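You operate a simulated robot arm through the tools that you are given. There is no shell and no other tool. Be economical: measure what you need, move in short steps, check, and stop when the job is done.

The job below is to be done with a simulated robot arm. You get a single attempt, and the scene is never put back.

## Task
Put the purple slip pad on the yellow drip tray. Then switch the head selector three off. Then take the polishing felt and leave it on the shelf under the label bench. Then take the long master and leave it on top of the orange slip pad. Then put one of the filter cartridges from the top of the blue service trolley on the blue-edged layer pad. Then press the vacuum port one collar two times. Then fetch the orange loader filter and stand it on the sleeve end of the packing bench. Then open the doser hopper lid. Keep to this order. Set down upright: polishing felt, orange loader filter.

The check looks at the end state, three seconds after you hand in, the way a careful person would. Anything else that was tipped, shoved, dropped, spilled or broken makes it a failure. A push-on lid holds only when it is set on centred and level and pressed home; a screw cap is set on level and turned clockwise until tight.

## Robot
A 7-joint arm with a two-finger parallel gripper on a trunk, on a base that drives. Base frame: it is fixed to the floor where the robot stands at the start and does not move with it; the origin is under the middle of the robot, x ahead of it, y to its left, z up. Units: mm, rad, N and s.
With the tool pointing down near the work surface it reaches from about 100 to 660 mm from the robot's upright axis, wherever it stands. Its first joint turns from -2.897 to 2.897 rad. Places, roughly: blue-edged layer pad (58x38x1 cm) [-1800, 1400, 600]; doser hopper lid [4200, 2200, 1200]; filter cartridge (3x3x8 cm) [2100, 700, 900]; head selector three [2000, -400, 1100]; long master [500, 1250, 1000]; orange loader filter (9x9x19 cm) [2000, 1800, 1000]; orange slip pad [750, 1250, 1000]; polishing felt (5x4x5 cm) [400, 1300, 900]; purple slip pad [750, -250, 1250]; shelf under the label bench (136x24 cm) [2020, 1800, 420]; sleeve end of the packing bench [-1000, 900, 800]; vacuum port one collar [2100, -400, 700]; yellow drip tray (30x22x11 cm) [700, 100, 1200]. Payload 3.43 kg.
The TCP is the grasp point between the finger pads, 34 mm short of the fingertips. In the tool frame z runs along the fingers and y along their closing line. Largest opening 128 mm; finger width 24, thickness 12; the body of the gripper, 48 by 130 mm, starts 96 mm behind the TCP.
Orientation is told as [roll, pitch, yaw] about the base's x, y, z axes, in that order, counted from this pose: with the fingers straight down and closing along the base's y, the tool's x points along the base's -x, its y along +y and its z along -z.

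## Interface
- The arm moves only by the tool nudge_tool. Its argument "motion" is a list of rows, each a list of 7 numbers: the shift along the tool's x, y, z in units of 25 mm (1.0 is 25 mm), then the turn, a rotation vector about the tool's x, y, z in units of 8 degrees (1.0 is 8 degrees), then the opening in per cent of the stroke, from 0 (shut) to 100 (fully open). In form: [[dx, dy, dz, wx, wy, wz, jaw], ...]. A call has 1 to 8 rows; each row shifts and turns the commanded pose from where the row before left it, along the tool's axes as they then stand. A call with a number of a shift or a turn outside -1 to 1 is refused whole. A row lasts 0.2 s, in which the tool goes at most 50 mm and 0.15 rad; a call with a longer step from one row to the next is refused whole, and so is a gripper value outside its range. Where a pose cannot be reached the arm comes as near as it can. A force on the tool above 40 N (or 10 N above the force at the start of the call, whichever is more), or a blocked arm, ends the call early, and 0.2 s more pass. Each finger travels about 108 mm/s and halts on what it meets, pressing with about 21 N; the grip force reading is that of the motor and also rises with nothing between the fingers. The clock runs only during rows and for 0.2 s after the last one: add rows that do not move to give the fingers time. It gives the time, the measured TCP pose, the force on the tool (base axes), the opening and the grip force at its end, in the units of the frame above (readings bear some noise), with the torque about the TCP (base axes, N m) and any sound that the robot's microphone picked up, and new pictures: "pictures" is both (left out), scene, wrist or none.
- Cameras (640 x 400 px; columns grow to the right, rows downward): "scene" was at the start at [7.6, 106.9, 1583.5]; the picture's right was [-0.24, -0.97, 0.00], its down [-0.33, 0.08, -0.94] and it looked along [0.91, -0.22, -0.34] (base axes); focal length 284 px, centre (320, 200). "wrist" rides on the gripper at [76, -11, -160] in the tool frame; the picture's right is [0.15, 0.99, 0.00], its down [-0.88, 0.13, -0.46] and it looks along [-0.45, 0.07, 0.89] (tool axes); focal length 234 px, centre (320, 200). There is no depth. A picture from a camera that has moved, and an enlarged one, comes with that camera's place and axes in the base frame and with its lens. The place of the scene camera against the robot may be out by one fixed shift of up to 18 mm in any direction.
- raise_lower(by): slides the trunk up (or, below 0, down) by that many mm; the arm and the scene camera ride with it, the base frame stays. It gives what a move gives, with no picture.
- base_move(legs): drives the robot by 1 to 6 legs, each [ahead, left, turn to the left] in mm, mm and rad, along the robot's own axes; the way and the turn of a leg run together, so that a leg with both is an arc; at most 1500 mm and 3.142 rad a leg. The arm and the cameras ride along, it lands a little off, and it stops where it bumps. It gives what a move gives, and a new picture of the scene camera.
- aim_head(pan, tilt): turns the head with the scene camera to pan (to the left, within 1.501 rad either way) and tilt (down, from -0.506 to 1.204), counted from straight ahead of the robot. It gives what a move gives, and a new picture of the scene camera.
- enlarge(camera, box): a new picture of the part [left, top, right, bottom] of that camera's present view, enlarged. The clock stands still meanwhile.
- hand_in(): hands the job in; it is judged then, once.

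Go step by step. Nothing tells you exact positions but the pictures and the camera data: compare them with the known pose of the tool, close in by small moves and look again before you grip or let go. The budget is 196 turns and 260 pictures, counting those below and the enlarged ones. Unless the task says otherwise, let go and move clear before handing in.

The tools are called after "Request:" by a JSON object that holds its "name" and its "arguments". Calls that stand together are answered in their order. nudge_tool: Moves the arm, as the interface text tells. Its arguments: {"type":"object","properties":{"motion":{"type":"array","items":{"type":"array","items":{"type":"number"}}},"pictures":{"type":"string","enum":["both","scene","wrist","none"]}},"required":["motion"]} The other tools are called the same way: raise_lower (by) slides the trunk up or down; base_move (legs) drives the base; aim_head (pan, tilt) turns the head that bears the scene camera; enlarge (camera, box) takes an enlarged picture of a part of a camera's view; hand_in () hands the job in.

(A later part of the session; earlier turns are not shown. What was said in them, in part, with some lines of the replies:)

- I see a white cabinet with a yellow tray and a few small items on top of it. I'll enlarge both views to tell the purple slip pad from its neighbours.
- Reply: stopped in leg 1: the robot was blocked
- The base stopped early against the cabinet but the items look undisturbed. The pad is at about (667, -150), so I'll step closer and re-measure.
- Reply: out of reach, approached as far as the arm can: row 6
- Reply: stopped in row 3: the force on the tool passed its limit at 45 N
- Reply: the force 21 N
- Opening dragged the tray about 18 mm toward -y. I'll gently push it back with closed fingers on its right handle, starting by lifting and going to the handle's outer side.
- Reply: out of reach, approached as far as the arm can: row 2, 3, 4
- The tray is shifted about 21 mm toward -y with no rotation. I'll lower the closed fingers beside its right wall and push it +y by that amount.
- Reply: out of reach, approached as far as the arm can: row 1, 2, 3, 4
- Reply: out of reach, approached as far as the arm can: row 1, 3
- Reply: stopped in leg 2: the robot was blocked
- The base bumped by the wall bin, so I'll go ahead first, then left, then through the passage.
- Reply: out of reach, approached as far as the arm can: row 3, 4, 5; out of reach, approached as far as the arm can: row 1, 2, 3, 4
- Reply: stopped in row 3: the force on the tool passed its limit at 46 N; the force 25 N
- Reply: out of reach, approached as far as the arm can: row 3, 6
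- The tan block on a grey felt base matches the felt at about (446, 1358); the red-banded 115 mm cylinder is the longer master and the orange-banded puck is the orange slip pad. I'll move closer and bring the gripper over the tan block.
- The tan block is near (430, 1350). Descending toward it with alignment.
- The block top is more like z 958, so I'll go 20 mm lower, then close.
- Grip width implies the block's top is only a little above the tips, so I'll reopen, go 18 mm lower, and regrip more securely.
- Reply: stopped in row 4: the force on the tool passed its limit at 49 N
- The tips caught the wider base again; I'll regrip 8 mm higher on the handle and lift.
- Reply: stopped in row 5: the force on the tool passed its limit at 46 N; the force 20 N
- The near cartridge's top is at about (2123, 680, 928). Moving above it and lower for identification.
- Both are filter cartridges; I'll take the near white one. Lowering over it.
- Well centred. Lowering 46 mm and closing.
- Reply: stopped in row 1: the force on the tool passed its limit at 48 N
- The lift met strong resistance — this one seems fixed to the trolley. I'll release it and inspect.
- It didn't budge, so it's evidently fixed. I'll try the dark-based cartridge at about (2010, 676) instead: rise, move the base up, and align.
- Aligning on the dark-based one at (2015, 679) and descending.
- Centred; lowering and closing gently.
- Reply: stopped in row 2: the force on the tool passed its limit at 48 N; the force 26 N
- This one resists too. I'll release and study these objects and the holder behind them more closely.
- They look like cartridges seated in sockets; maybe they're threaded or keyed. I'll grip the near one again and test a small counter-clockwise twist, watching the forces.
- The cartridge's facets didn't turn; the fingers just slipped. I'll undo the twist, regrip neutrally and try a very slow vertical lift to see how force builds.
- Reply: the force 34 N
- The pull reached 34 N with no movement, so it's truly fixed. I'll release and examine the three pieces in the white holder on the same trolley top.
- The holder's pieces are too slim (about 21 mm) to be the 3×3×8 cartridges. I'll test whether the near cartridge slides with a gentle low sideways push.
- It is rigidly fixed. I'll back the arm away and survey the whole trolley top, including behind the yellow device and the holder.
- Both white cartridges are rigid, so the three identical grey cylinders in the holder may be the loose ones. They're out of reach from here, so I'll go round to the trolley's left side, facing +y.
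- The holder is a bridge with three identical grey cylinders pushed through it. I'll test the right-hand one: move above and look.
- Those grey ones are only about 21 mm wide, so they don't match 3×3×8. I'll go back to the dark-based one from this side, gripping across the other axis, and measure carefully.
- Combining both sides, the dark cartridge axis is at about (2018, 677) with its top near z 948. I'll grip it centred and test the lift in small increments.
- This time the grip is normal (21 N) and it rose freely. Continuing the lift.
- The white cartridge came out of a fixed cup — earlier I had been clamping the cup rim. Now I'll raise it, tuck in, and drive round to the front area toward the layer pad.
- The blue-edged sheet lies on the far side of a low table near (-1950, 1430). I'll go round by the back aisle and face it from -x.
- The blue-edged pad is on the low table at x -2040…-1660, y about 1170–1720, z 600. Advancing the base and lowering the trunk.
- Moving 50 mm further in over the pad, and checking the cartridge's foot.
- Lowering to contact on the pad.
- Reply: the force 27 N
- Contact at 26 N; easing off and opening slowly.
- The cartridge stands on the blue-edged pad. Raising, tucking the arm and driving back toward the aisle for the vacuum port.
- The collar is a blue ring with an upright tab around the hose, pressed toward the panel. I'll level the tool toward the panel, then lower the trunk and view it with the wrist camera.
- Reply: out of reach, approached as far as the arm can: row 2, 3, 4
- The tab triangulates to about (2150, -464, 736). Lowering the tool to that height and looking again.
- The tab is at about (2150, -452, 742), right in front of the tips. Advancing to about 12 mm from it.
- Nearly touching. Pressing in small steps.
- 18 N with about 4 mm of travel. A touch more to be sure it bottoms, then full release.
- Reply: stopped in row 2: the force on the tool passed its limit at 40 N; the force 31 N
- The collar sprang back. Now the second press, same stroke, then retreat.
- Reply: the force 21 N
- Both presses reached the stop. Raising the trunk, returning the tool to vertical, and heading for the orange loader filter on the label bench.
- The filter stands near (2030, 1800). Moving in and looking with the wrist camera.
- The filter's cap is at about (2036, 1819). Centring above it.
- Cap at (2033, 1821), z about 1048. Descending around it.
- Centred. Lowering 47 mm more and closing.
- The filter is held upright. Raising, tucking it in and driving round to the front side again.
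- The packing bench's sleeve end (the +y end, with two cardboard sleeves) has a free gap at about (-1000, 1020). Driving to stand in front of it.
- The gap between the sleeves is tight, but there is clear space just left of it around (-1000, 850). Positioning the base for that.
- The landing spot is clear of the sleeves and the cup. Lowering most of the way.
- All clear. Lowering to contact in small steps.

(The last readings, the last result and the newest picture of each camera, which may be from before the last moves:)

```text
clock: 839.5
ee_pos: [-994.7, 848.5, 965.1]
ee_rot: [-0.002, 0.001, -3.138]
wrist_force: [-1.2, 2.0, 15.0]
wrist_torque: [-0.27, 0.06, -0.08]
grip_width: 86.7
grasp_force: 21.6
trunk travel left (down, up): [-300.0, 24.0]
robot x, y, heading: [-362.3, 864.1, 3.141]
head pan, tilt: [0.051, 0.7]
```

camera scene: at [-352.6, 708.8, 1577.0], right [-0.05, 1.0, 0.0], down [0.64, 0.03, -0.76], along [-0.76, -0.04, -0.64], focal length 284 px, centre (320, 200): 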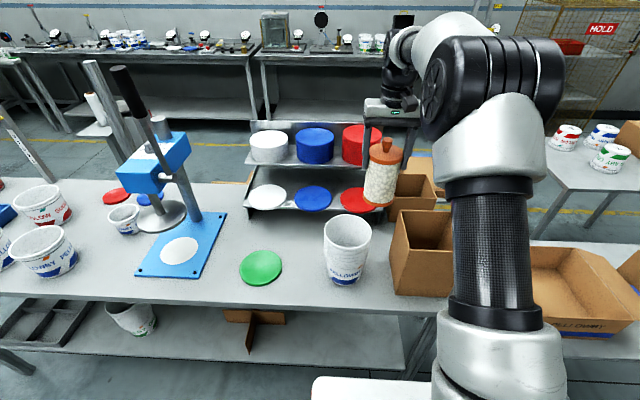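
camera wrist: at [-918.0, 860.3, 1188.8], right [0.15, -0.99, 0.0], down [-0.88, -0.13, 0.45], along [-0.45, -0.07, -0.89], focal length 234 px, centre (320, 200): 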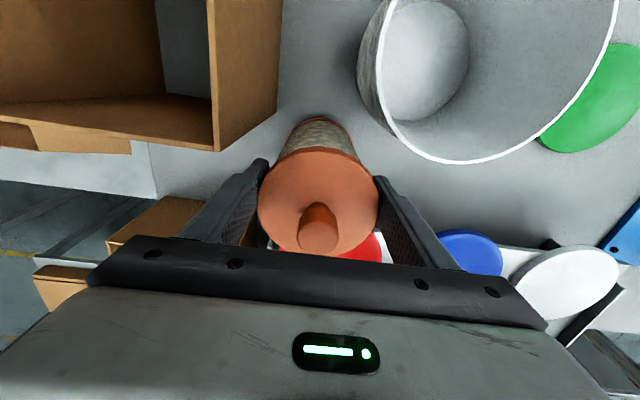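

Contact. Easing slightly, opening moderately and rising straight up.

Request:
{"name": "nudge_tool", "arguments": {"motion": [[0, 0, -0.08, 0, 0, 0, 55], [0, 0, 0, 0, 0, 0, 72], [0, 0, 0, 0, 0, 0, 80], [0, 0, 0, 0, 0, 0, 82], [0, 0, -0.6, 0, 0, 0, 82], [0, 0, -1, 0, 0, 0, 82], [0, 0, -1, 0, 0, 0, 82], [0, 0, -1, 0, 0, 0, 82]], "pictures": "wrist"}}

Request:
{"name": "nudge_tool", "arguments": {"motion": [[0, 0, -1, 0, 0, 0, 82], [0, 0, -1, 0, 0, 0, 82], [0, 0, -1, 0, 0, 0, 82], [1, 0, -1, 0, 0, 0, 50], [1, 0, -1, 0, 0, 0, 20], [1, 0, -1, 0, 0, 0, 0], [1, 0, -0.5, 0, 0, 0, 0], [1, 0, 0, 0, 0, 0, 0]], "pictures": "scene"}}

```text
clock: 841.2
ee_pos: [-994.3, 849.1, 1057.6]
ee_rot: [-0.001, 0.001, -3.139]
wrist_force: [0.0, -0.3, -0.3]
wrist_torque: [-0.01, 0.01, 0.01]
grip_width: 105.0
grasp_force: 0.1
trunk travel left (down, up): [-300.0, 24.0]
robot x, y, heading: [-364.7, 863.8, 3.139]
head pan, tilt: [0.051, 0.7]
camera wrist: at [-918.3, 860.5, 1218.0], right [0.15, -0.99, 0.0], down [-0.88, -0.13, 0.45], along [-0.45, -0.07, -0.89], focal length 234 px, centre (320, 200)
```

wrist: 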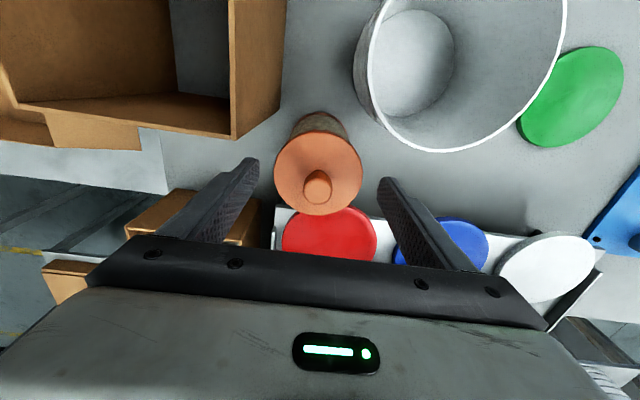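

```text
clock: 843.0
ee_pos: [-870.4, 849.9, 1221.1]
ee_rot: [-0.001, 0.001, -3.137]
wrist_force: [0.1, -0.2, 0.0]
wrist_torque: [0.02, -0.01, 0.03]
grip_width: 0.0
grasp_force: 20.8
trunk travel left (down, up): [-300.0, 24.0]
robot x, y, heading: [-363.6, 863.4, 3.145]
head pan, tilt: [0.051, 0.7]
camera scene: at [-351.7, 708.8, 1577.1], right [-0.05, 1.0, 0.0], down [0.64, 0.03, -0.77], along [-0.76, -0.04, -0.64], focal length 284 px, centre (320, 200)
```

scene: 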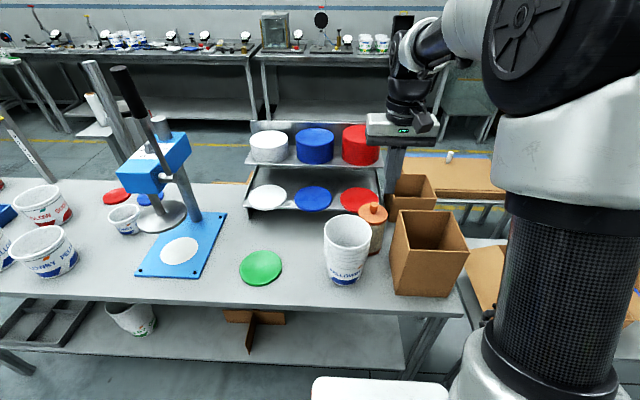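

The filter stands upright at the sleeve end. Last: the doser hopper lid; tucking the arm and driving back to the aisle.

Request:
{"name": "nudge_tool", "arguments": {"motion": [[1, 0, 0, 0, 0, 0, 0], [1, 0, 0, 0, 0, 0, 0], [1, 0, 0, 0, 0, 0, 0], [1, 0, 0, 0, 0, 0, 0]], "pictures": "none"}}

Request:
{"name": "base_move", "arguments": {"legs": [[-120, 0, 0], [0, -1500, 0], [0, -1150, 0], [0, 0, -3.141], [1490, 0, 0]]}}

```text
clock: 844.0
ee_pos: [-768.4, 850.5, 1220.9]
ee_rot: [-0.001, 0.003, -3.139]
wrist_force: [0.4, 1.1, 0.4]
wrist_torque: [0.02, 0.03, -0.01]
grip_width: 0.0
grasp_force: 20.9
trunk travel left (down, up): [-300.0, 24.0]
robot x, y, heading: [-363.3, 862.6, 3.146]
head pan, tilt: [0.051, 0.7]
```

```text
clock: 884.8
ee_pos: [1660.3, 3544.9, 1218.0]
ee_rot: [-0.004, 0.002, 0.019]
wrist_force: [0.4, -0.3, 0.6]
wrist_torque: [-0.03, 0.02, 0.02]
grip_width: 0.0
grasp_force: 20.7
trunk travel left (down, up): [-300.0, 24.0]
robot x, y, heading: [1252.9, 3524.2, 0.02]
head pan, tilt: [0.051, 0.7]
camera scene: at [1255.3, 3658.3, 1577.0], right [0.07, -1.0, 0.0], down [-0.64, -0.04, -0.76], along [0.76, 0.05, -0.64], focal length 284 px, centre (320, 200)
```

scene: 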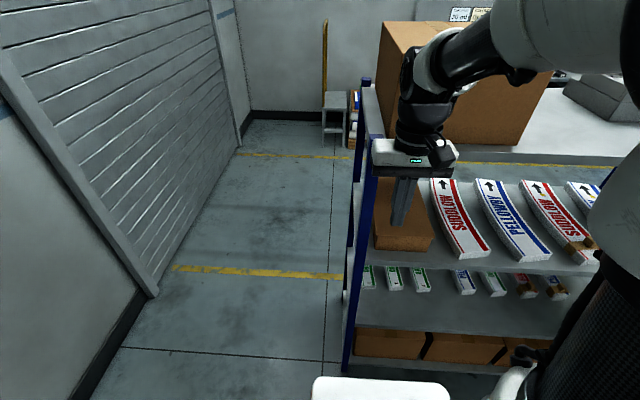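

Request:
{"name": "base_move", "arguments": {"legs": [[0, 0, -0.02], [0, 610, 0], [1500, 0, 0], [300, 0, 0], [0, -1500, 0], [0, -400, 0]]}}

Request:
{"name": "aim_head", "arguments": {"pan": 0.0, "tilt": 0.4}}

```text
clock: 918.0
ee_pos: [3536.1, 2348.4, 1218.0]
ee_rot: [-0.001, 0.001, 0.034]
wrist_force: [0.1, 0.2, 0.4]
wrist_torque: [-0.01, 0.03, -0.01]
grip_width: 0.0
grasp_force: 20.7
trunk travel left (down, up): [-300.0, 24.0]
robot x, y, heading: [3135.6, 2321.6, 0.026]
head pan, tilt: [0.051, 0.7]
camera scene: at [3130.1, 2455.4, 1577.1], right [0.08, -1.0, 0.0], down [-0.64, -0.05, -0.76], along [0.76, 0.06, -0.64], focal length 284 px, centre (320, 200)
```

scene: 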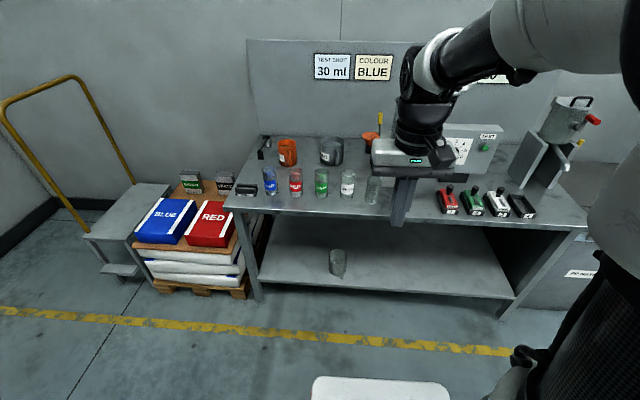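

```text
clock: 918.8
ee_pos: [3537.5, 2347.9, 1218.2]
ee_rot: [-0.002, 0.001, 0.035]
wrist_force: [0.4, 0.3, -0.1]
wrist_torque: [0.01, 0.03, 0.04]
grip_width: 0.1
grasp_force: 21.2
trunk travel left (down, up): [-300.0, 24.0]
robot x, y, heading: [3130.7, 2324.9, 0.034]
head pan, tilt: [0.0, 0.4]
camera scene: at [3138.1, 2451.5, 1603.8], right [0.03, -1.0, 0.0], down [-0.39, -0.01, -0.92], along [0.92, 0.03, -0.39], focal length 284 px, centre (320, 200)
```

scene: 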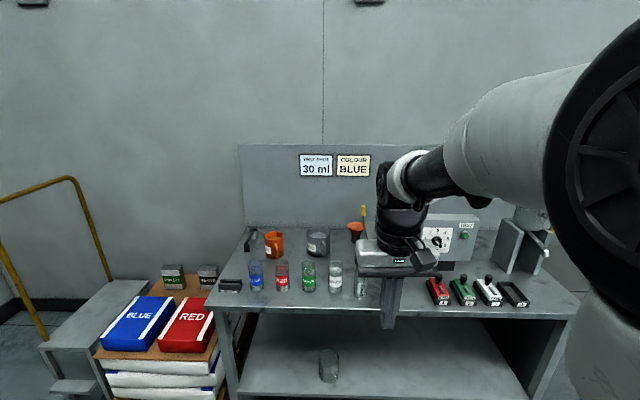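

The dosing unit near (4200, 2200) is hidden behind the gripper. Moving the arm to the right to see it.

Request:
{"name": "nudge_tool", "arguments": {"motion": [[0.3, -1, 0, 0, 0, 0, 0], [0.3, -1, 0, 0, 0, 0, 0], [0.3, -1, 0, 0, 0, 0, 0], [0.3, -1, 0, 0, 0, 0, 0], [0.3, -1, 0, 0, 0, 0, 0], [0.3, -1, 0, 0, 0, 0, 0], [0, -1, 0, 0, 0, 0, 0], [0, -1, 0, 0, 0, 0, 0]], "pictures": "none"}}

Request:
{"name": "enlarge", "arguments": {"camera": "scene", "box": [300, 130, 620, 330]}}

```text
clock: 920.6
ee_pos: [3497.8, 2145.6, 1219.7]
ee_rot: [-0.003, 0.001, 0.034]
wrist_force: [0.0, -0.2, 0.0]
wrist_torque: [0.03, 0.0, -0.01]
grip_width: 0.0
grasp_force: 20.9
trunk travel left (down, up): [-300.0, 24.0]
robot x, y, heading: [3134.6, 2325.4, 0.029]
head pan, tilt: [0.0, 0.4]
```

```text
2.00 times, centred on (460, 230) of scene
camera zoom: at [3138.2, 2451.3, 1603.9], right [0.03, -1.0, 0.0], down [-0.39, -0.01, -0.92], along [0.92, 0.03, -0.39], focal length 567 px, centre (40, 140)
```

zoom: 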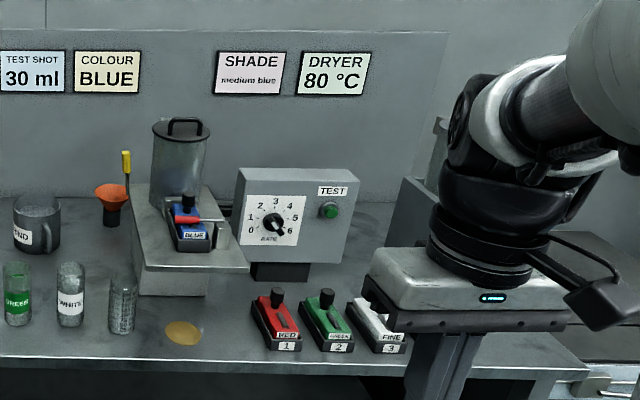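

Request:
{"name": "enlarge", "arguments": {"camera": "scene", "box": [360, 180, 424, 230]}}

```text
8.00 times, centred on (392, 205) of scene
camera zoom: at [3138.2, 2451.3, 1603.9], right [0.03, -1.0, 0.0], down [-0.39, -0.01, -0.92], along [0.92, 0.03, -0.39], focal length 2268 px, centre (-256, 160)
```

zoom: 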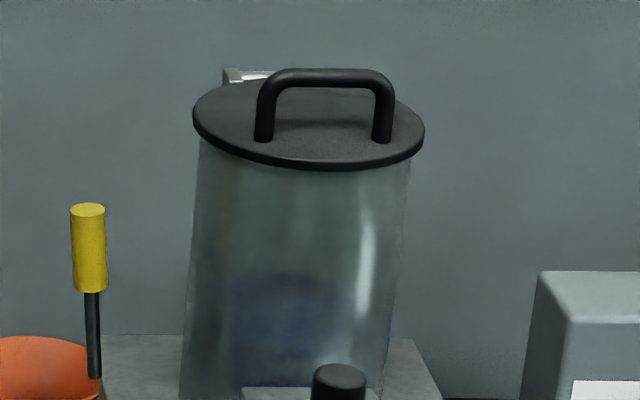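

The doser hopper has a round black lid with a bar handle at about (4190, 2198, 1210). I'll move in and view it from above with the wrist camera.

Request:
{"name": "raise_lower", "arguments": {"by": 24}}

Request:
{"name": "base_move", "arguments": {"legs": [[0, -130, -0.03], [400, 0, 0]]}}

Request:
{"name": "nudge_tool", "arguments": {"motion": [[0, 1, -0.8, 0, 0, 0, 0], [0, 1, -0.8, 0, 0, 0, 0], [0, 1, -0.8, 0, 0, 0, 0], [-0.5, 1, -0.8, 0, 0, 0, 0], [-1, 1, -0.5, 0, 0, 0, 0], [-1, 1, 0, 0, 0, 0, 0], [-1, 1, 0, 0, 0, 0, 0]], "pictures": "wrist"}}

```text
clock: 921.3
ee_pos: [3498.2, 2146.4, 1243.0]
ee_rot: [-0.001, 0.001, 0.034]
wrist_force: [-0.3, 0.0, 0.5]
wrist_torque: [0.0, -0.01, 0.01]
grip_width: 0.2
grasp_force: 20.9
trunk travel left (down, up): [-324.0, 0.0]
robot x, y, heading: [3132.5, 2322.8, 0.032]
head pan, tilt: [0.0, 0.4]
```

```text
clock: 925.2
ee_pos: [3888.6, 2005.2, 1243.1]
ee_rot: [-0.002, 0.0, 0.003]
wrist_force: [-0.2, 0.5, 0.0]
wrist_torque: [0.0, 0.01, 0.04]
grip_width: 0.1
grasp_force: 21.3
trunk travel left (down, up): [-324.0, 0.0]
robot x, y, heading: [3531.8, 2187.6, -0.002]
head pan, tilt: [0.0, 0.4]
camera scene: at [3538.7, 2321.2, 1627.9], right [0.0, -1.0, 0.0], down [-0.39, 0.0, -0.92], along [0.92, 0.0, -0.39], focal length 284 px, centre (320, 200)
```

scene: 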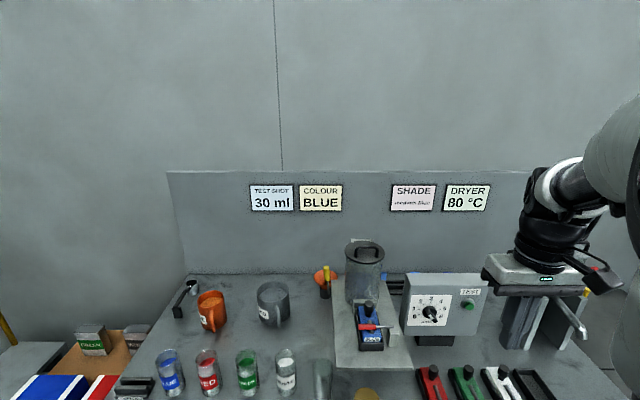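

```text
clock: 926.8
ee_pos: [3975.2, 2181.6, 1335.9]
ee_rot: [-0.003, 0.001, 0.004]
wrist_force: [0.0, 0.3, 0.1]
wrist_torque: [0.0, -0.01, 0.0]
grip_width: 0.1
grasp_force: 21.5
trunk travel left (down, up): [-324.0, 0.0]
robot x, y, heading: [3528.9, 2192.2, 0.002]
head pan, tilt: [0.0, 0.4]
camera wrist: at [3900.9, 2170.9, 1496.3], right [-0.15, 0.99, 0.0], down [0.88, 0.13, 0.45], along [0.45, 0.07, -0.89], focal length 234 px, centre (320, 200)
```

wrist: 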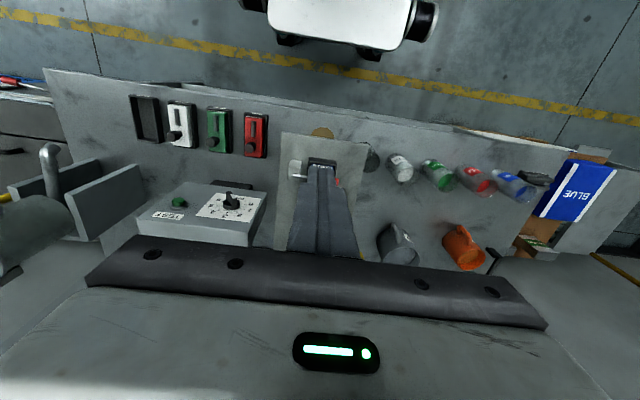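

Request:
{"name": "enlarge", "arguments": {"camera": "scene", "box": [332, 230, 396, 280]}}

```text
8.00 times, centred on (364, 255) of scene
camera zoom: at [3538.7, 2321.4, 1627.9], right [0.0, -1.0, 0.0], down [-0.39, 0.0, -0.92], along [0.92, 0.0, -0.39], focal length 2268 px, centre (-32, -240)
```

zoom: 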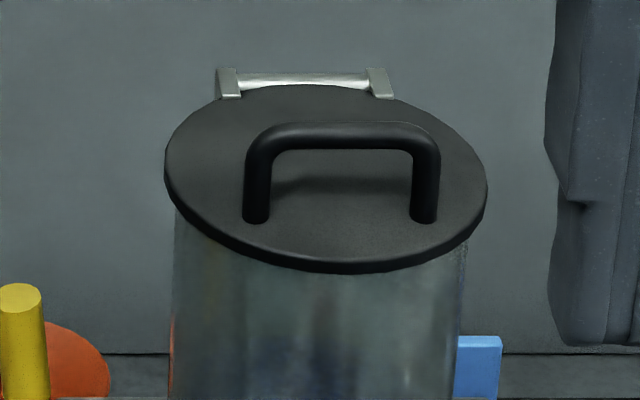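

Now the geometry is clear: the lid is hinged at the back and its front rim overhangs the hopper at about x 4207, z 1150, y 2187. I'll tilt the tool forward and pry up the front rim from below, then push the lid back over.

Request:
{"name": "base_move", "arguments": {"legs": [[50, 0, 0]]}}

Request:
{"name": "nudge_tool", "arguments": {"motion": [[0, 0, 0, 0, -1, 0, 0], [0, 0, 0, 0, -1, 0, 0], [0, 0, 0, 0, -1, 0, 0], [0, 0, 0, 0, -1, 0, 0], [0, 0, 0, 0, -1, 0, 0], [0, 0, 0, 0, -1, 0, 0], [0, 0, 0, 0, -1, 0, 0], [0, 0, 0, 0, -1, 0, 0]], "pictures": "wrist"}}

```text
clock: 927.8
ee_pos: [4027.5, 2180.3, 1336.2]
ee_rot: [-0.003, 0.0, 0.004]
wrist_force: [0.6, 0.3, 0.4]
wrist_torque: [-0.01, 0.05, -0.01]
grip_width: 0.0
grasp_force: 20.7
trunk travel left (down, up): [-324.0, 0.0]
robot x, y, heading: [3578.1, 2193.5, -0.003]
head pan, tilt: [0.0, 0.4]
camera scene: at [3588.9, 2321.2, 1627.9], right [0.0, -1.0, 0.0], down [-0.39, 0.0, -0.92], along [0.92, 0.0, -0.39], focal length 284 px, centre (320, 200)
```

scene: 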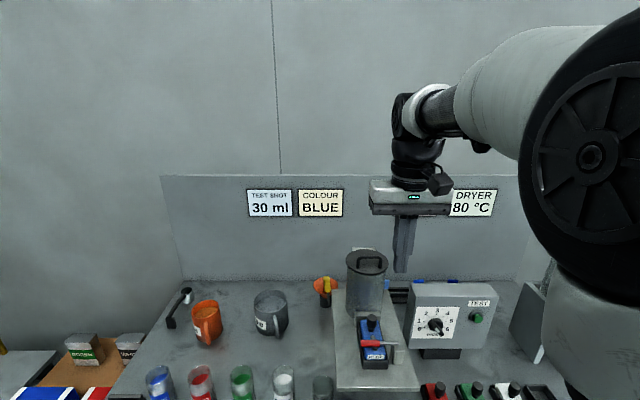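

```text
clock: 929.6
ee_pos: [4025.5, 2182.1, 1337.6]
ee_rot: [-0.004, -1.116, 0.005]
wrist_force: [0.3, 0.1, -0.1]
wrist_torque: [0.01, 0.0, 0.01]
grip_width: 0.2
grasp_force: 20.9
trunk travel left (down, up): [-324.0, 0.0]
robot x, y, heading: [3579.8, 2196.2, 0.001]
head pan, tilt: [0.0, 0.4]
camera wrist: at [3848.9, 2169.5, 1339.0], right [-0.07, 0.99, -0.13], down [-0.02, 0.13, 0.99], along [1.0, 0.07, 0.01], focal length 234 px, centre (320, 200)
```

wrist: 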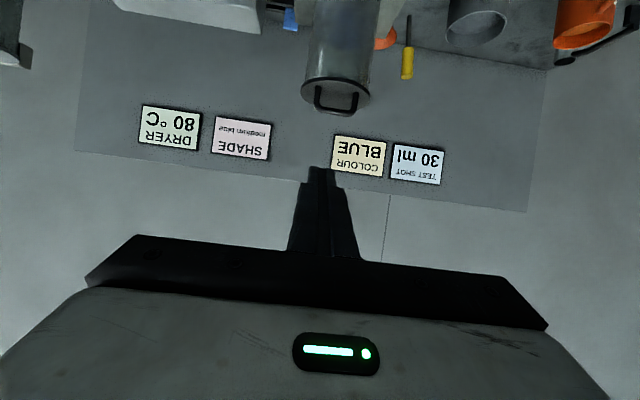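

Request:
{"name": "enlarge", "arguments": {"camera": "wrist", "box": [290, 50, 386, 130]}}

```text
5.00 times, centred on (338, 90) of wrist
camera zoom: at [3848.9, 2169.5, 1339.0], right [-0.07, 0.99, -0.13], down [-0.02, 0.13, 0.99], along [1.0, 0.07, 0.01], focal length 1171 px, centre (230, 750)
```

zoom: 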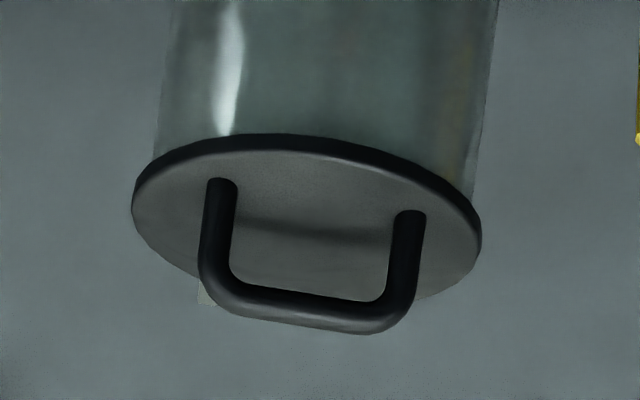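

I'll get a second wrist viewpoint lower down to pin the rim's position exactly.

Request:
{"name": "nudge_tool", "arguments": {"motion": [[0.9, 0.12, 0.44, 0, 0, 0, 0], [0.9, 0.12, 0.44, 0, 0, 0, 0], [0.9, 0.12, 0.44, 0, 0, 0, 0], [0.9, 0.12, 0.44, 0, 0, 0, 0], [0.9, 0.12, 0.44, 0, 0, 0, 0]], "pictures": "none"}}

Request:
{"name": "enlarge", "arguments": {"camera": "wrist", "box": [276, 90, 396, 190]}}

```text
clock: 930.8
ee_pos: [4078.9, 2194.5, 1242.5]
ee_rot: [-0.005, -1.114, 0.008]
wrist_force: [0.5, -0.3, -0.4]
wrist_torque: [-0.02, -0.01, 0.0]
grip_width: 0.1
grasp_force: 21.0
out of reach, approached as far as the arm can: row 1, 2, 3, 4, 5
trunk travel left (down, up): [-324.0, 0.0]
robot x, y, heading: [3582.2, 2189.6, -0.002]
head pan, tilt: [0.0, 0.4]
```

```text
4.00 times, centred on (336, 140) of wrist
camera zoom: at [3903.6, 2182.2, 1245.4], right [-0.07, 0.99, -0.13], down [-0.02, 0.13, 0.99], along [1.0, 0.07, 0.01], focal length 937 px, centre (256, 440)
```

zoom: 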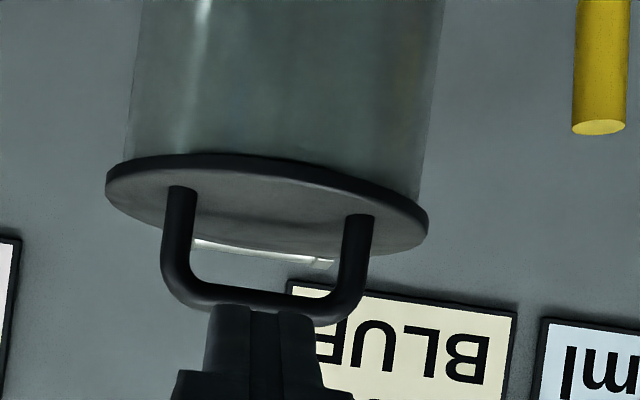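

I now have the bar handle at (4230, 2201, 1198), hinge axis behind at about (4322, 1165). The rim overhang is too small to pry, so I'll level the tool and roll it 90° to grip the bar between upper and lower fingers and swing the lid along its arc.

Request:
{"name": "nudge_tool", "arguments": {"motion": [[0, 0, 0, 0, -1, 0, 0], [0, 0, 0, 0, -1, 0, 0], [0, 0, 0, 0, -1, 0, 0], [0, 0, 0, 0, -0.27, 0, 0], [0, 0, 0, 0, 0, 1, 0], [0, 0, 0, 0, 0, 1, 0], [0, 0, 0, 0, 0, 1, 0], [0, 0, 0, 0, 0, 1, 0]], "pictures": "none"}}

Request:
{"name": "nudge_tool", "arguments": {"motion": [[0, 0, 0, 0, 0, 1, 0], [0, 0, 0, 0, 0, 1, 0], [0, 0, 0, 0, 0, 1, 0], [0, 0, 0, 0, 0, 1, 0], [0, 0, 0, 0, 0, 1, 20], [0, 0, 0, 0, 0, 1, 35], [0, 0, 0, 0, 0, 1, 35], [0, 0, 0, 0, 0, 0.25, 35]]}}

```text
clock: 932.6
ee_pos: [4121.1, 2195.8, 1250.0]
ee_rot: [1.575, -1.012, -1.572]
wrist_force: [-0.3, 0.2, -0.2]
wrist_torque: [0.05, -0.02, -0.03]
grip_width: 0.0
grasp_force: 20.9
out of reach, approached as far as the arm can: row 1, 2, 3
trunk travel left (down, up): [-324.0, 0.0]
robot x, y, heading: [3579.1, 2194.2, 0.001]
head pan, tilt: [0.0, 0.4]
```

```text
clock: 934.4
ee_pos: [4121.2, 2194.2, 1250.7]
ee_rot: [1.574, -0.001, -1.567]
wrist_force: [0.6, 0.8, 0.2]
wrist_torque: [0.02, 0.02, -0.01]
grip_width: 44.7
grasp_force: 0.2
trunk travel left (down, up): [-324.0, 0.0]
robot x, y, heading: [3577.6, 2186.6, -0.002]
head pan, tilt: [0.0, 0.4]
camera scene: at [3588.1, 2321.2, 1627.9], right [0.0, -1.0, 0.0], down [-0.39, 0.0, -0.92], along [0.92, 0.0, -0.39], focal length 284 px, centre (320, 200)
camera wrist: at [3962.3, 2270.3, 1239.7], right [0.0, 0.15, 0.99], down [-0.45, -0.88, 0.13], along [0.89, -0.45, 0.07], focal length 234 px, centre (320, 200)
```

scene: 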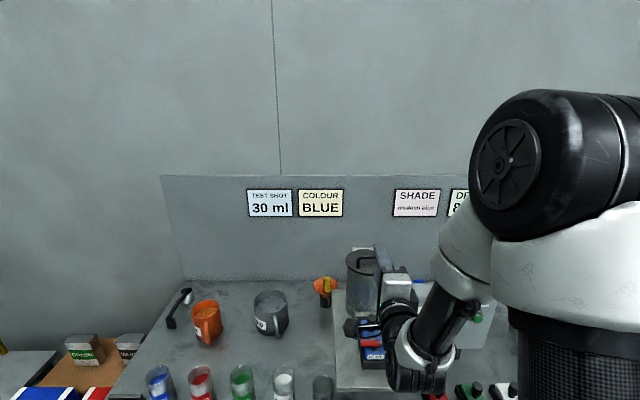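
wrist: 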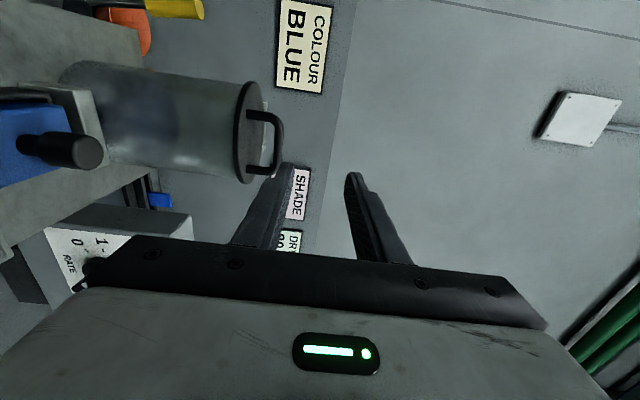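

The roll worked and I see the lid edge-on. Setting the opening to about 26 mm and the height to the bar, then checking before inserting.

Request:
{"name": "nudge_tool", "arguments": {"motion": [[0.1, -0.9, 0, 0, 0, 0, 25], [0.1, -0.8, 0, 0, 0, 0, 20], [0.04, -0.38, 0, 0, 0, 0, 20], [0, 0, 0.8, 0, 0, 0, 20]], "pictures": "wrist"}}

Request:
{"name": "enlarge", "arguments": {"camera": "wrist", "box": [230, 90, 380, 215]}}

```text
clock: 935.4
ee_pos: [4141.3, 2200.4, 1199.0]
ee_rot: [1.573, -0.001, -1.567]
wrist_force: [-0.3, -0.8, -0.3]
wrist_torque: [-0.01, 0.0, -0.02]
grip_width: 25.8
grasp_force: 0.2
trunk travel left (down, up): [-324.0, 0.0]
robot x, y, heading: [3581.3, 2190.0, 0.001]
head pan, tilt: [0.0, 0.4]
camera wrist: at [3981.6, 2277.1, 1186.9], right [0.0, 0.15, 0.99], down [-0.45, -0.88, 0.13], along [0.89, -0.45, 0.07], focal length 234 px, centre (320, 200)
```

wrist: 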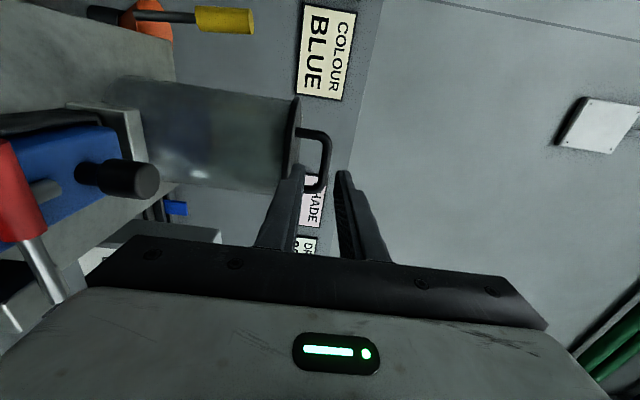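

```text
3.20 times, centred on (305, 152) of wrist
camera zoom: at [3981.6, 2277.1, 1186.9], right [0.0, 0.15, 0.99], down [-0.45, -0.88, 0.13], along [0.89, -0.45, 0.07], focal length 749 px, centre (368, 352)
```

zoom: 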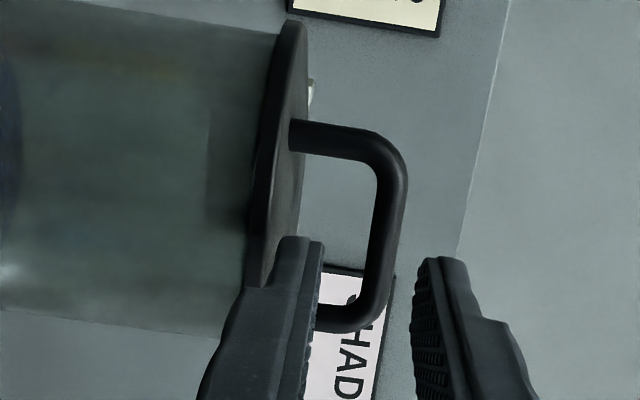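

The bar reads closer to z 1205 and the lid top to 1175, so I'll raise 6 mm and advance until just before the bar, then check again.

Request:
{"name": "nudge_tool", "arguments": {"motion": [[0.1, 0.24, 0.6, 0, 0, 0, 20], [0, 0, 0.9, 0, 0, 0, 20]], "pictures": "none"}}

Request:
{"name": "enlarge", "arguments": {"camera": "wrist", "box": [240, 110, 390, 235]}}

```text
clock: 936.0
ee_pos: [4178.9, 2203.0, 1204.9]
ee_rot: [1.572, -0.002, -1.569]
wrist_force: [-0.3, -0.8, -0.2]
wrist_torque: [-0.01, 0.01, 0.01]
grip_width: 25.7
grasp_force: 0.0
trunk travel left (down, up): [-324.0, 0.0]
robot x, y, heading: [3578.6, 2189.9, -0.005]
head pan, tilt: [0.0, 0.4]
```

```text
3.20 times, centred on (315, 172) of wrist
camera zoom: at [4019.6, 2279.1, 1193.2], right [0.0, 0.15, 0.99], down [-0.45, -0.88, 0.13], along [0.89, -0.45, 0.07], focal length 749 px, centre (336, 288)
```

zoom: 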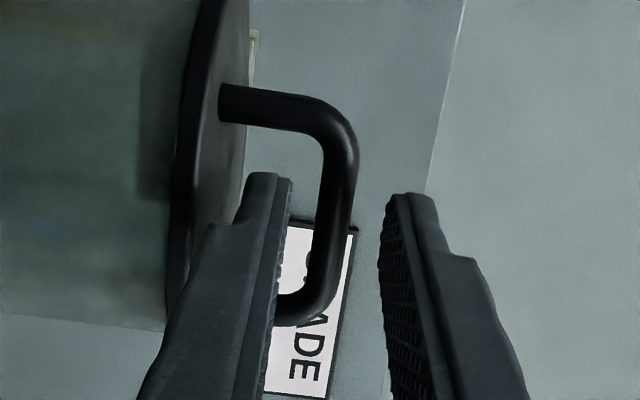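

The bar sits neatly between the fingers. Advancing 28 mm and closing on it.

Request:
{"name": "nudge_tool", "arguments": {"motion": [[0, 0, 0.6, 0, 0, 0, 20], [0, 0, 0.5, 0, 0, 0, 20], [0, 0, 0, 0, 0, 0, 10], [0, 0, 0, 0, 0, 0, 3], [0, 0, 0, 0, 0, 0, 3]], "pictures": "wrist"}}

```text
clock: 937.2
ee_pos: [4207.0, 2204.4, 1204.4]
ee_rot: [1.57, -0.002, -1.567]
wrist_force: [0.3, 0.4, -0.8]
wrist_torque: [0.11, 0.04, 0.02]
grip_width: 9.2
grasp_force: 42.9
trunk travel left (down, up): [-324.0, 0.0]
robot x, y, heading: [3577.7, 2192.8, 0.0]
head pan, tilt: [0.0, 0.4]
camera wrist: at [4046.5, 2279.4, 1193.2], right [0.0, 0.15, 0.99], down [-0.45, -0.88, 0.13], along [0.89, -0.45, 0.07], focal length 234 px, centre (320, 200)
```

wrist: 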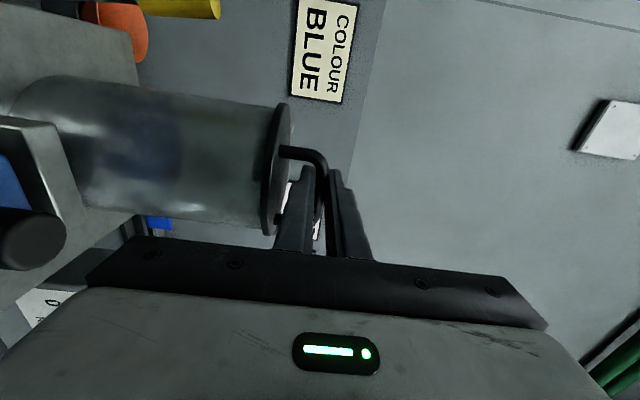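

Gripped. I'll loosen to a cage around the bar and swing it along its computed arc with the tool pitching along; first three steps as a test.

Request:
{"name": "nudge_tool", "arguments": {"motion": [[0, 0, 0, 0, 0, 0, 9], [0, 0.592, 0.224, 0.8, 0, 0, 9], [0, 0.596, 0.24, 0.8, 0, 0, 9], [0, 0.582, 0.253, 0.8, 0, 0, 9]], "pictures": "wrist"}}

```text
clock: 938.2
ee_pos: [4228.2, 2203.5, 1246.4]
ee_rot: [1.237, -0.001, -1.57]
wrist_force: [0.9, 0.7, 0.2]
wrist_torque: [0.02, 0.0, 0.03]
grip_width: 11.7
grasp_force: 0.7
trunk travel left (down, up): [-324.0, 0.0]
robot x, y, heading: [3574.0, 2192.3, -0.007]
head pan, tilt: [0.0, 0.4]
camera wrist: at [4074.5, 2278.9, 1289.5], right [0.32, 0.15, 0.93], down [-0.39, -0.88, 0.27], along [0.86, -0.45, -0.23], focal length 234 px, centre (320, 200)
```

wrist: 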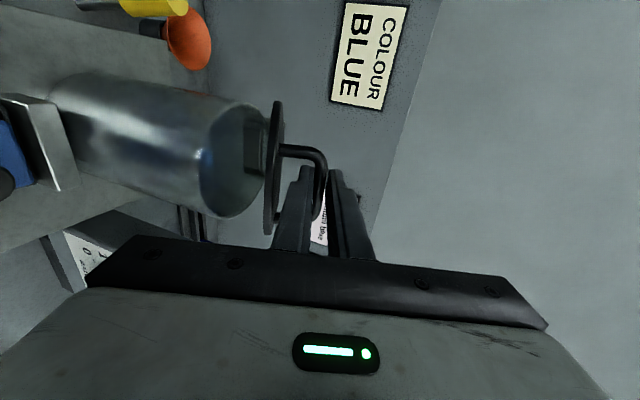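

The lid is swinging open with almost no force. Continuing the arc.

Request:
{"name": "nudge_tool", "arguments": {"motion": [[0, 0.58, 0.264, 0.8, 0, 0, 9], [0, 0.572, 0.276, 0.8, 0, 0, 9], [0, 0.562, 0.295, 0.8, 0, 0, 9], [0, 0.554, 0.306, 0.8, 0, 0, 9]], "pictures": "wrist"}}

```text
clock: 939.2
ee_pos: [4280.9, 2203.5, 1282.8]
ee_rot: [0.79, -0.001, -1.568]
wrist_force: [-0.4, 0.7, -0.4]
wrist_torque: [0.01, 0.03, 0.02]
grip_width: 11.7
grasp_force: 0.1
trunk travel left (down, up): [-324.0, 0.0]
robot x, y, heading: [3578.6, 2190.5, -0.002]
head pan, tilt: [0.0, 0.4]
camera wrist: at [4159.1, 2280.0, 1388.1], right [0.7, 0.15, 0.7], down [-0.23, -0.88, 0.41], along [0.68, -0.45, -0.58], focal length 234 px, centre (320, 200)
```

wrist: 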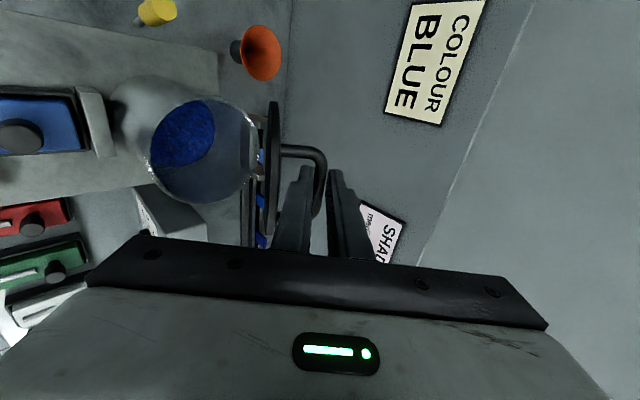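

About 56° open. Continuing toward and past vertical.

Request:
{"name": "nudge_tool", "arguments": {"motion": [[0, 0.542, 0.319, 0.8, 0, 0, 9], [0, 0.54, 0.326, 0.8, 0, 0, 9], [0, 0.528, 0.346, 0.8, 0, 0, 9]], "pictures": "wrist"}}

```text
clock: 940.0
ee_pos: [4327.4, 2203.0, 1287.7]
ee_rot: [0.452, -0.002, -1.568]
wrist_force: [0.0, 0.4, -0.2]
wrist_torque: [0.0, 0.03, -0.04]
grip_width: 11.5
grasp_force: 0.0
trunk travel left (down, up): [-324.0, 0.0]
robot x, y, heading: [3580.5, 2192.5, -0.001]
head pan, tilt: [0.0, 0.4]
camera wrist: at [4247.4, 2279.5, 1426.6], right [0.89, 0.15, 0.43], down [-0.08, -0.88, 0.47], along [0.45, -0.45, -0.77], focal length 234 px, centre (320, 200)
```

wrist: 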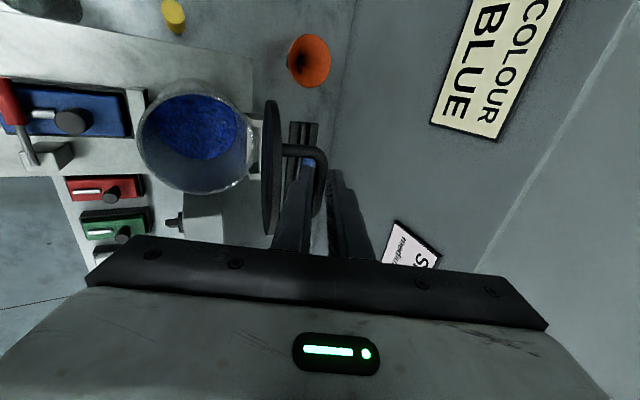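

Around 80° and still free. Two more steps to go past vertical.

Request:
{"name": "nudge_tool", "arguments": {"motion": [[0, 0.512, 0.352, 0.8, 0, 0, 9], [0, 0.51, 0.368, 0.8, 0, 0, 9]], "pictures": "wrist"}}

```text
clock: 940.6
ee_pos: [4322.2, 2202.4, 1266.3]
ee_rot: [0.23, -0.002, -1.569]
wrist_force: [0.0, 0.2, -1.0]
wrist_torque: [0.0, -0.02, 0.02]
grip_width: 11.5
grasp_force: 0.1
out of reach, approached as far as the arm can: row 2
trunk travel left (down, up): [-324.0, 0.0]
robot x, y, heading: [3575.5, 2191.0, -0.001]
head pan, tilt: [0.0, 0.4]
camera wrist: at [4274.1, 2278.4, 1419.1], right [0.96, 0.15, 0.22], down [0.02, -0.88, 0.48], along [0.27, -0.45, -0.85], focal length 234 px, centre (320, 200)
```

wrist: 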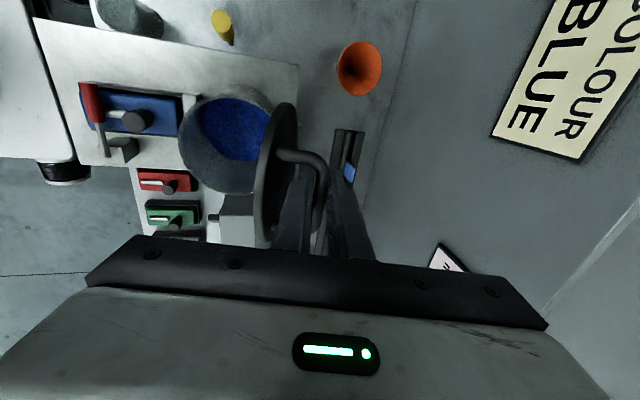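

The arm ran out of reach and the lid sits around 70°. I'll carry the caged bar over vertical by driving the base 40 mm ahead.

Request:
{"name": "base_move", "arguments": {"legs": [[40, 0, 0]]}}

Request:
{"name": "enlarge", "arguments": {"camera": "wrist", "box": [160, 60, 420, 260]}}

```text
clock: 941.4
ee_pos: [4361.8, 2203.3, 1265.9]
ee_rot: [0.232, -0.002, -1.568]
wrist_force: [0.8, 0.4, -0.1]
wrist_torque: [0.01, 0.04, -0.02]
grip_width: 11.5
grasp_force: 0.1
trunk travel left (down, up): [-324.0, 0.0]
robot x, y, heading: [3617.2, 2185.9, -0.003]
head pan, tilt: [0.0, 0.4]
camera scene: at [3628.7, 2321.2, 1627.9], right [0.0, -1.0, 0.0], down [-0.39, 0.0, -0.92], along [0.92, 0.0, -0.39], focal length 284 px, centre (320, 200)
```

scene: 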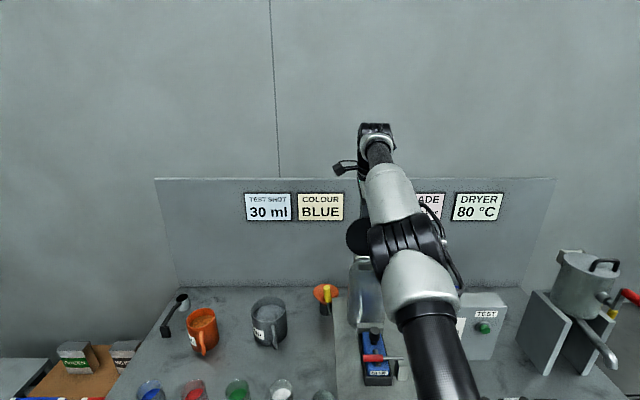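

```text
2.00 times, centred on (290, 160) of wrist
camera zoom: at [4314.6, 2278.7, 1419.4], right [0.96, 0.15, 0.23], down [0.02, -0.88, 0.48], along [0.27, -0.45, -0.85], focal length 468 px, centre (380, 280)
```

zoom: 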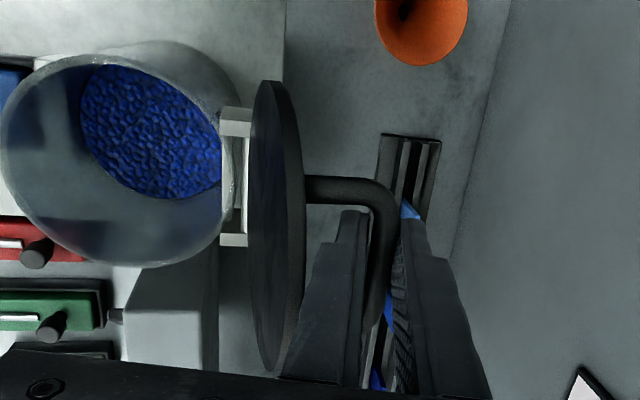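

The lid is past vertical (edge-on to the hinge). I'll nudge a bit further, then withdraw along the finger axis.

Request:
{"name": "nudge_tool", "arguments": {"motion": [[0, 0.4, 0.3, 0, 0, 0, 9], [0, 0.3, 0.3, 0, 0, 0, 9]], "pictures": "none"}}

Request:
{"name": "enlarge", "arguments": {"camera": "wrist", "box": [160, 60, 420, 260]}}

```text
clock: 942.0
ee_pos: [4366.9, 2200.7, 1254.4]
ee_rot: [0.232, -0.002, -1.57]
wrist_force: [1.5, 0.1, -0.3]
wrist_torque: [0.01, 0.01, -0.04]
grip_width: 11.6
grasp_force: 0.1
out of reach, approached as far as the arm can: row 1, 2
trunk travel left (down, up): [-324.0, 0.0]
robot x, y, heading: [3620.3, 2192.7, 0.001]
head pan, tilt: [0.0, 0.4]
```

```text
2.00 times, centred on (290, 160) of wrist
camera zoom: at [4319.2, 2277.8, 1407.7], right [0.96, 0.15, 0.23], down [0.02, -0.88, 0.48], along [0.27, -0.45, -0.85], focal length 468 px, centre (380, 280)
```

zoom: 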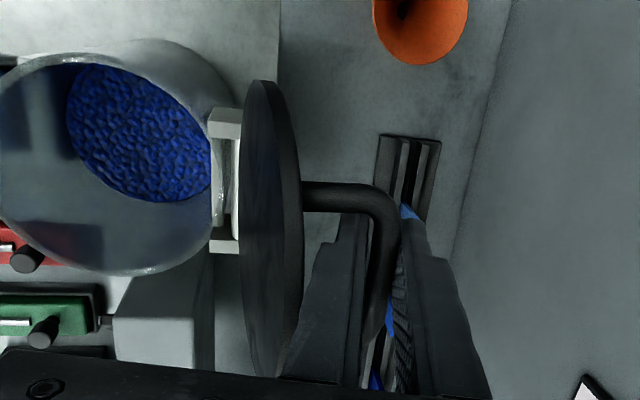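

The lid is at roughly 99°. Withdrawing straight along the fingers.

Request:
{"name": "nudge_tool", "arguments": {"motion": [[0, 0, -0.8, 0, 0, 0, 10], [0, 0, -0.9, 0, 0, 0, 10], [0, 0, -0.9, 0, 0, 0, 10]], "pictures": "wrist"}}

```text
clock: 942.8
ee_pos: [4341.2, 2201.2, 1314.8]
ee_rot: [0.234, -0.001, -1.568]
wrist_force: [-0.8, 0.4, -0.2]
wrist_torque: [0.03, -0.01, 0.01]
grip_width: 13.0
grasp_force: 0.0
out of reach, approached as far as the arm can: row 2, 3
trunk travel left (down, up): [-324.0, 0.0]
robot x, y, heading: [3615.3, 2192.0, -0.007]
head pan, tilt: [0.0, 0.4]
camera wrist: at [4294.2, 2276.8, 1467.7], right [0.96, 0.15, 0.23], down [0.02, -0.88, 0.47], along [0.27, -0.45, -0.85], focal length 234 px, centre (320, 200)
```

wrist: 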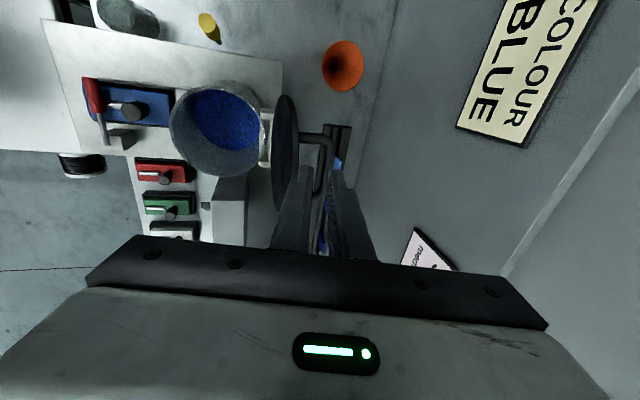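

The tips are above the bar but still beside the lid's raised edge, so I'll exit sideways by sliding the base left, then back away.

Request:
{"name": "base_move", "arguments": {"legs": [[0, 140, 0]]}}

Request:
{"name": "enlarge", "arguments": {"camera": "wrist", "box": [100, 40, 420, 240]}}

```text
clock: 944.9
ee_pos: [4342.5, 2344.6, 1314.9]
ee_rot: [0.233, -0.002, -1.566]
wrist_force: [-0.5, 0.5, -0.1]
wrist_torque: [0.0, 0.03, 0.03]
grip_width: 12.7
grasp_force: 0.1
trunk travel left (down, up): [-324.0, 0.0]
robot x, y, heading: [3619.3, 2336.2, -0.003]
head pan, tilt: [0.0, 0.4]
camera scene: at [3627.8, 2464.3, 1627.9], right [0.0, -1.0, 0.0], down [-0.39, 0.0, -0.92], along [0.92, 0.0, -0.39], focal length 284 px, centre (320, 200)
```

scene: 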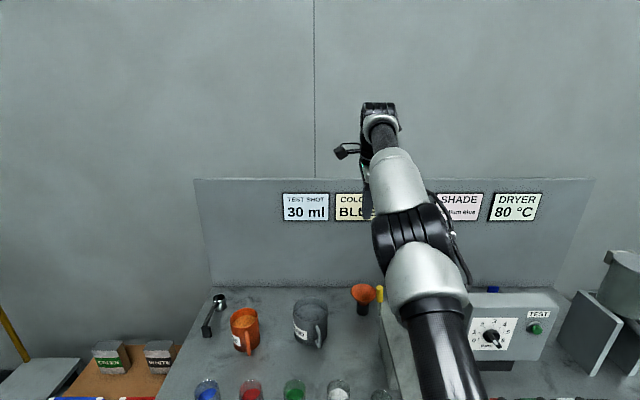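

```text
2.00 times, centred on (260, 140) of wrist
camera zoom: at [4294.5, 2420.8, 1467.3], right [0.96, 0.15, 0.23], down [0.03, -0.88, 0.48], along [0.27, -0.45, -0.85], focal length 468 px, centre (440, 320)
```

zoom: 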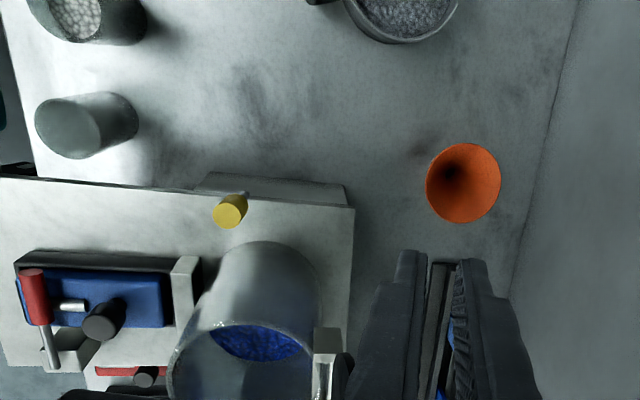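

The hopper is open. Backing away to verify that the lid stays open.

Request:
{"name": "base_move", "arguments": {"legs": [[-400, 0, 0]]}}

Request:
{"name": "enlarge", "arguments": {"camera": "scene", "box": [330, 150, 490, 280]}}

```text
clock: 947.4
ee_pos: [3940.5, 2345.7, 1313.6]
ee_rot: [0.231, 0.0, -1.565]
wrist_force: [-0.4, -0.3, -0.7]
wrist_torque: [0.0, -0.02, 0.02]
grip_width: 13.0
grasp_force: 0.1
trunk travel left (down, up): [-324.0, 0.0]
robot x, y, heading: [3216.5, 2335.3, -0.001]
head pan, tilt: [0.0, 0.4]
camera scene: at [3225.1, 2463.6, 1627.9], right [0.0, -1.0, 0.0], down [-0.39, 0.0, -0.92], along [0.92, 0.0, -0.39], focal length 284 px, centre (320, 200)
```

scene: 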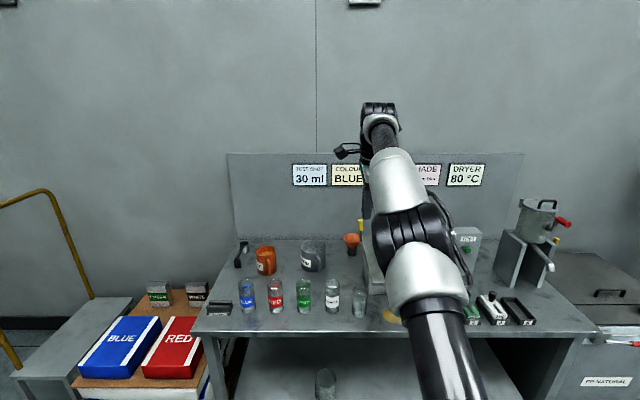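

```text
3.08 times, centred on (410, 215) of scene
camera zoom: at [3225.1, 2463.6, 1627.9], right [0.0, -1.0, 0.0], down [-0.39, 0.0, -0.92], along [0.92, 0.0, -0.39], focal length 872 px, centre (43, 154)
```

zoom: 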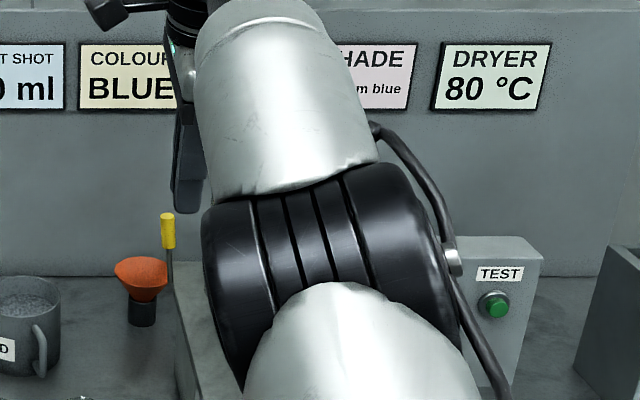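

Request:
{"name": "base_move", "arguments": {"legs": [[0, -350, 0]]}}

Request:
{"name": "enlarge", "arguments": {"camera": "scene", "box": [230, 140, 390, 270]}}

```text
clock: 951.3
ee_pos: [3940.2, 1988.6, 1314.6]
ee_rot: [0.231, -0.002, -1.57]
wrist_force: [0.3, 0.0, 0.5]
wrist_torque: [0.0, 0.02, -0.01]
grip_width: 12.9
grasp_force: 0.0
trunk travel left (down, up): [-324.0, 0.0]
robot x, y, heading: [3219.5, 1982.1, -0.005]
head pan, tilt: [0.0, 0.4]
camera scene: at [3226.0, 2111.8, 1627.9], right [0.0, -1.0, 0.0], down [-0.39, 0.0, -0.92], along [0.92, 0.0, -0.39], focal length 284 px, centre (320, 200)
```

scene: 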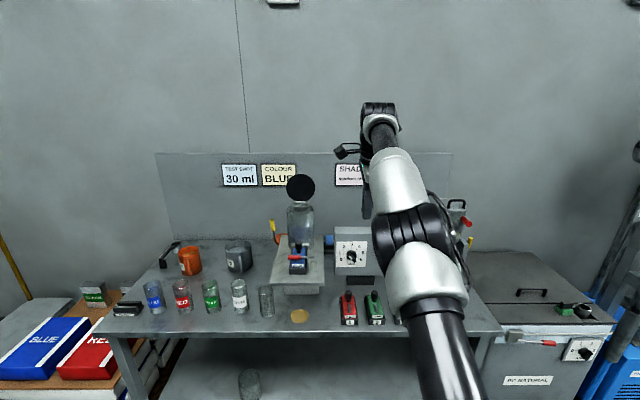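

```text
3.08 times, centred on (310, 205) of scene
camera zoom: at [3226.0, 2111.8, 1627.9], right [0.0, -1.0, 0.0], down [-0.39, 0.0, -0.92], along [0.92, 0.0, -0.39], focal length 872 px, centre (351, 185)
```

zoom: 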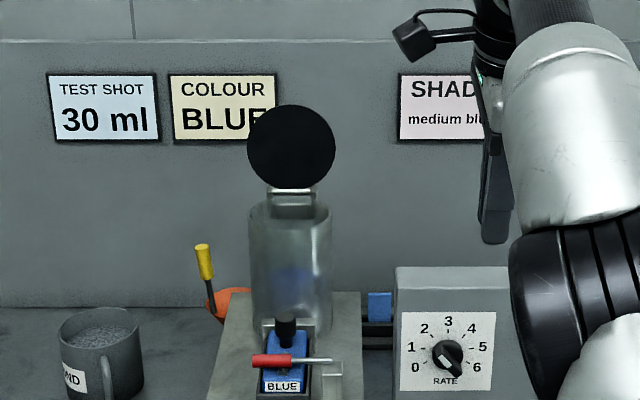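

The hopper lid stands wide open and stays there, everything else is set and the arm is clear. Handing in.

Request:
{"name": "hand_in", "arguments": {}}

```text
The job is handed in.
```

I did all eight steps in the order you gave and handed the job in. The result of the check has not come back to me.

- **Yellow drip tray:** releasing the purple slip pad dragged the tray about 20 mm. I pushed it back to within about 10 mm of where it started.
- **Filter cartridge:** I first clamped the fixed cup of the near cartridge by mistake. I pulled and twisted it before realising, but saw no movement or damage. The one now on the blue-edged pad came from the dark cup.
- **Head selector three:** I flipped it from its starting position and took that as off. The switch has no ON or OFF marking to confirm it.
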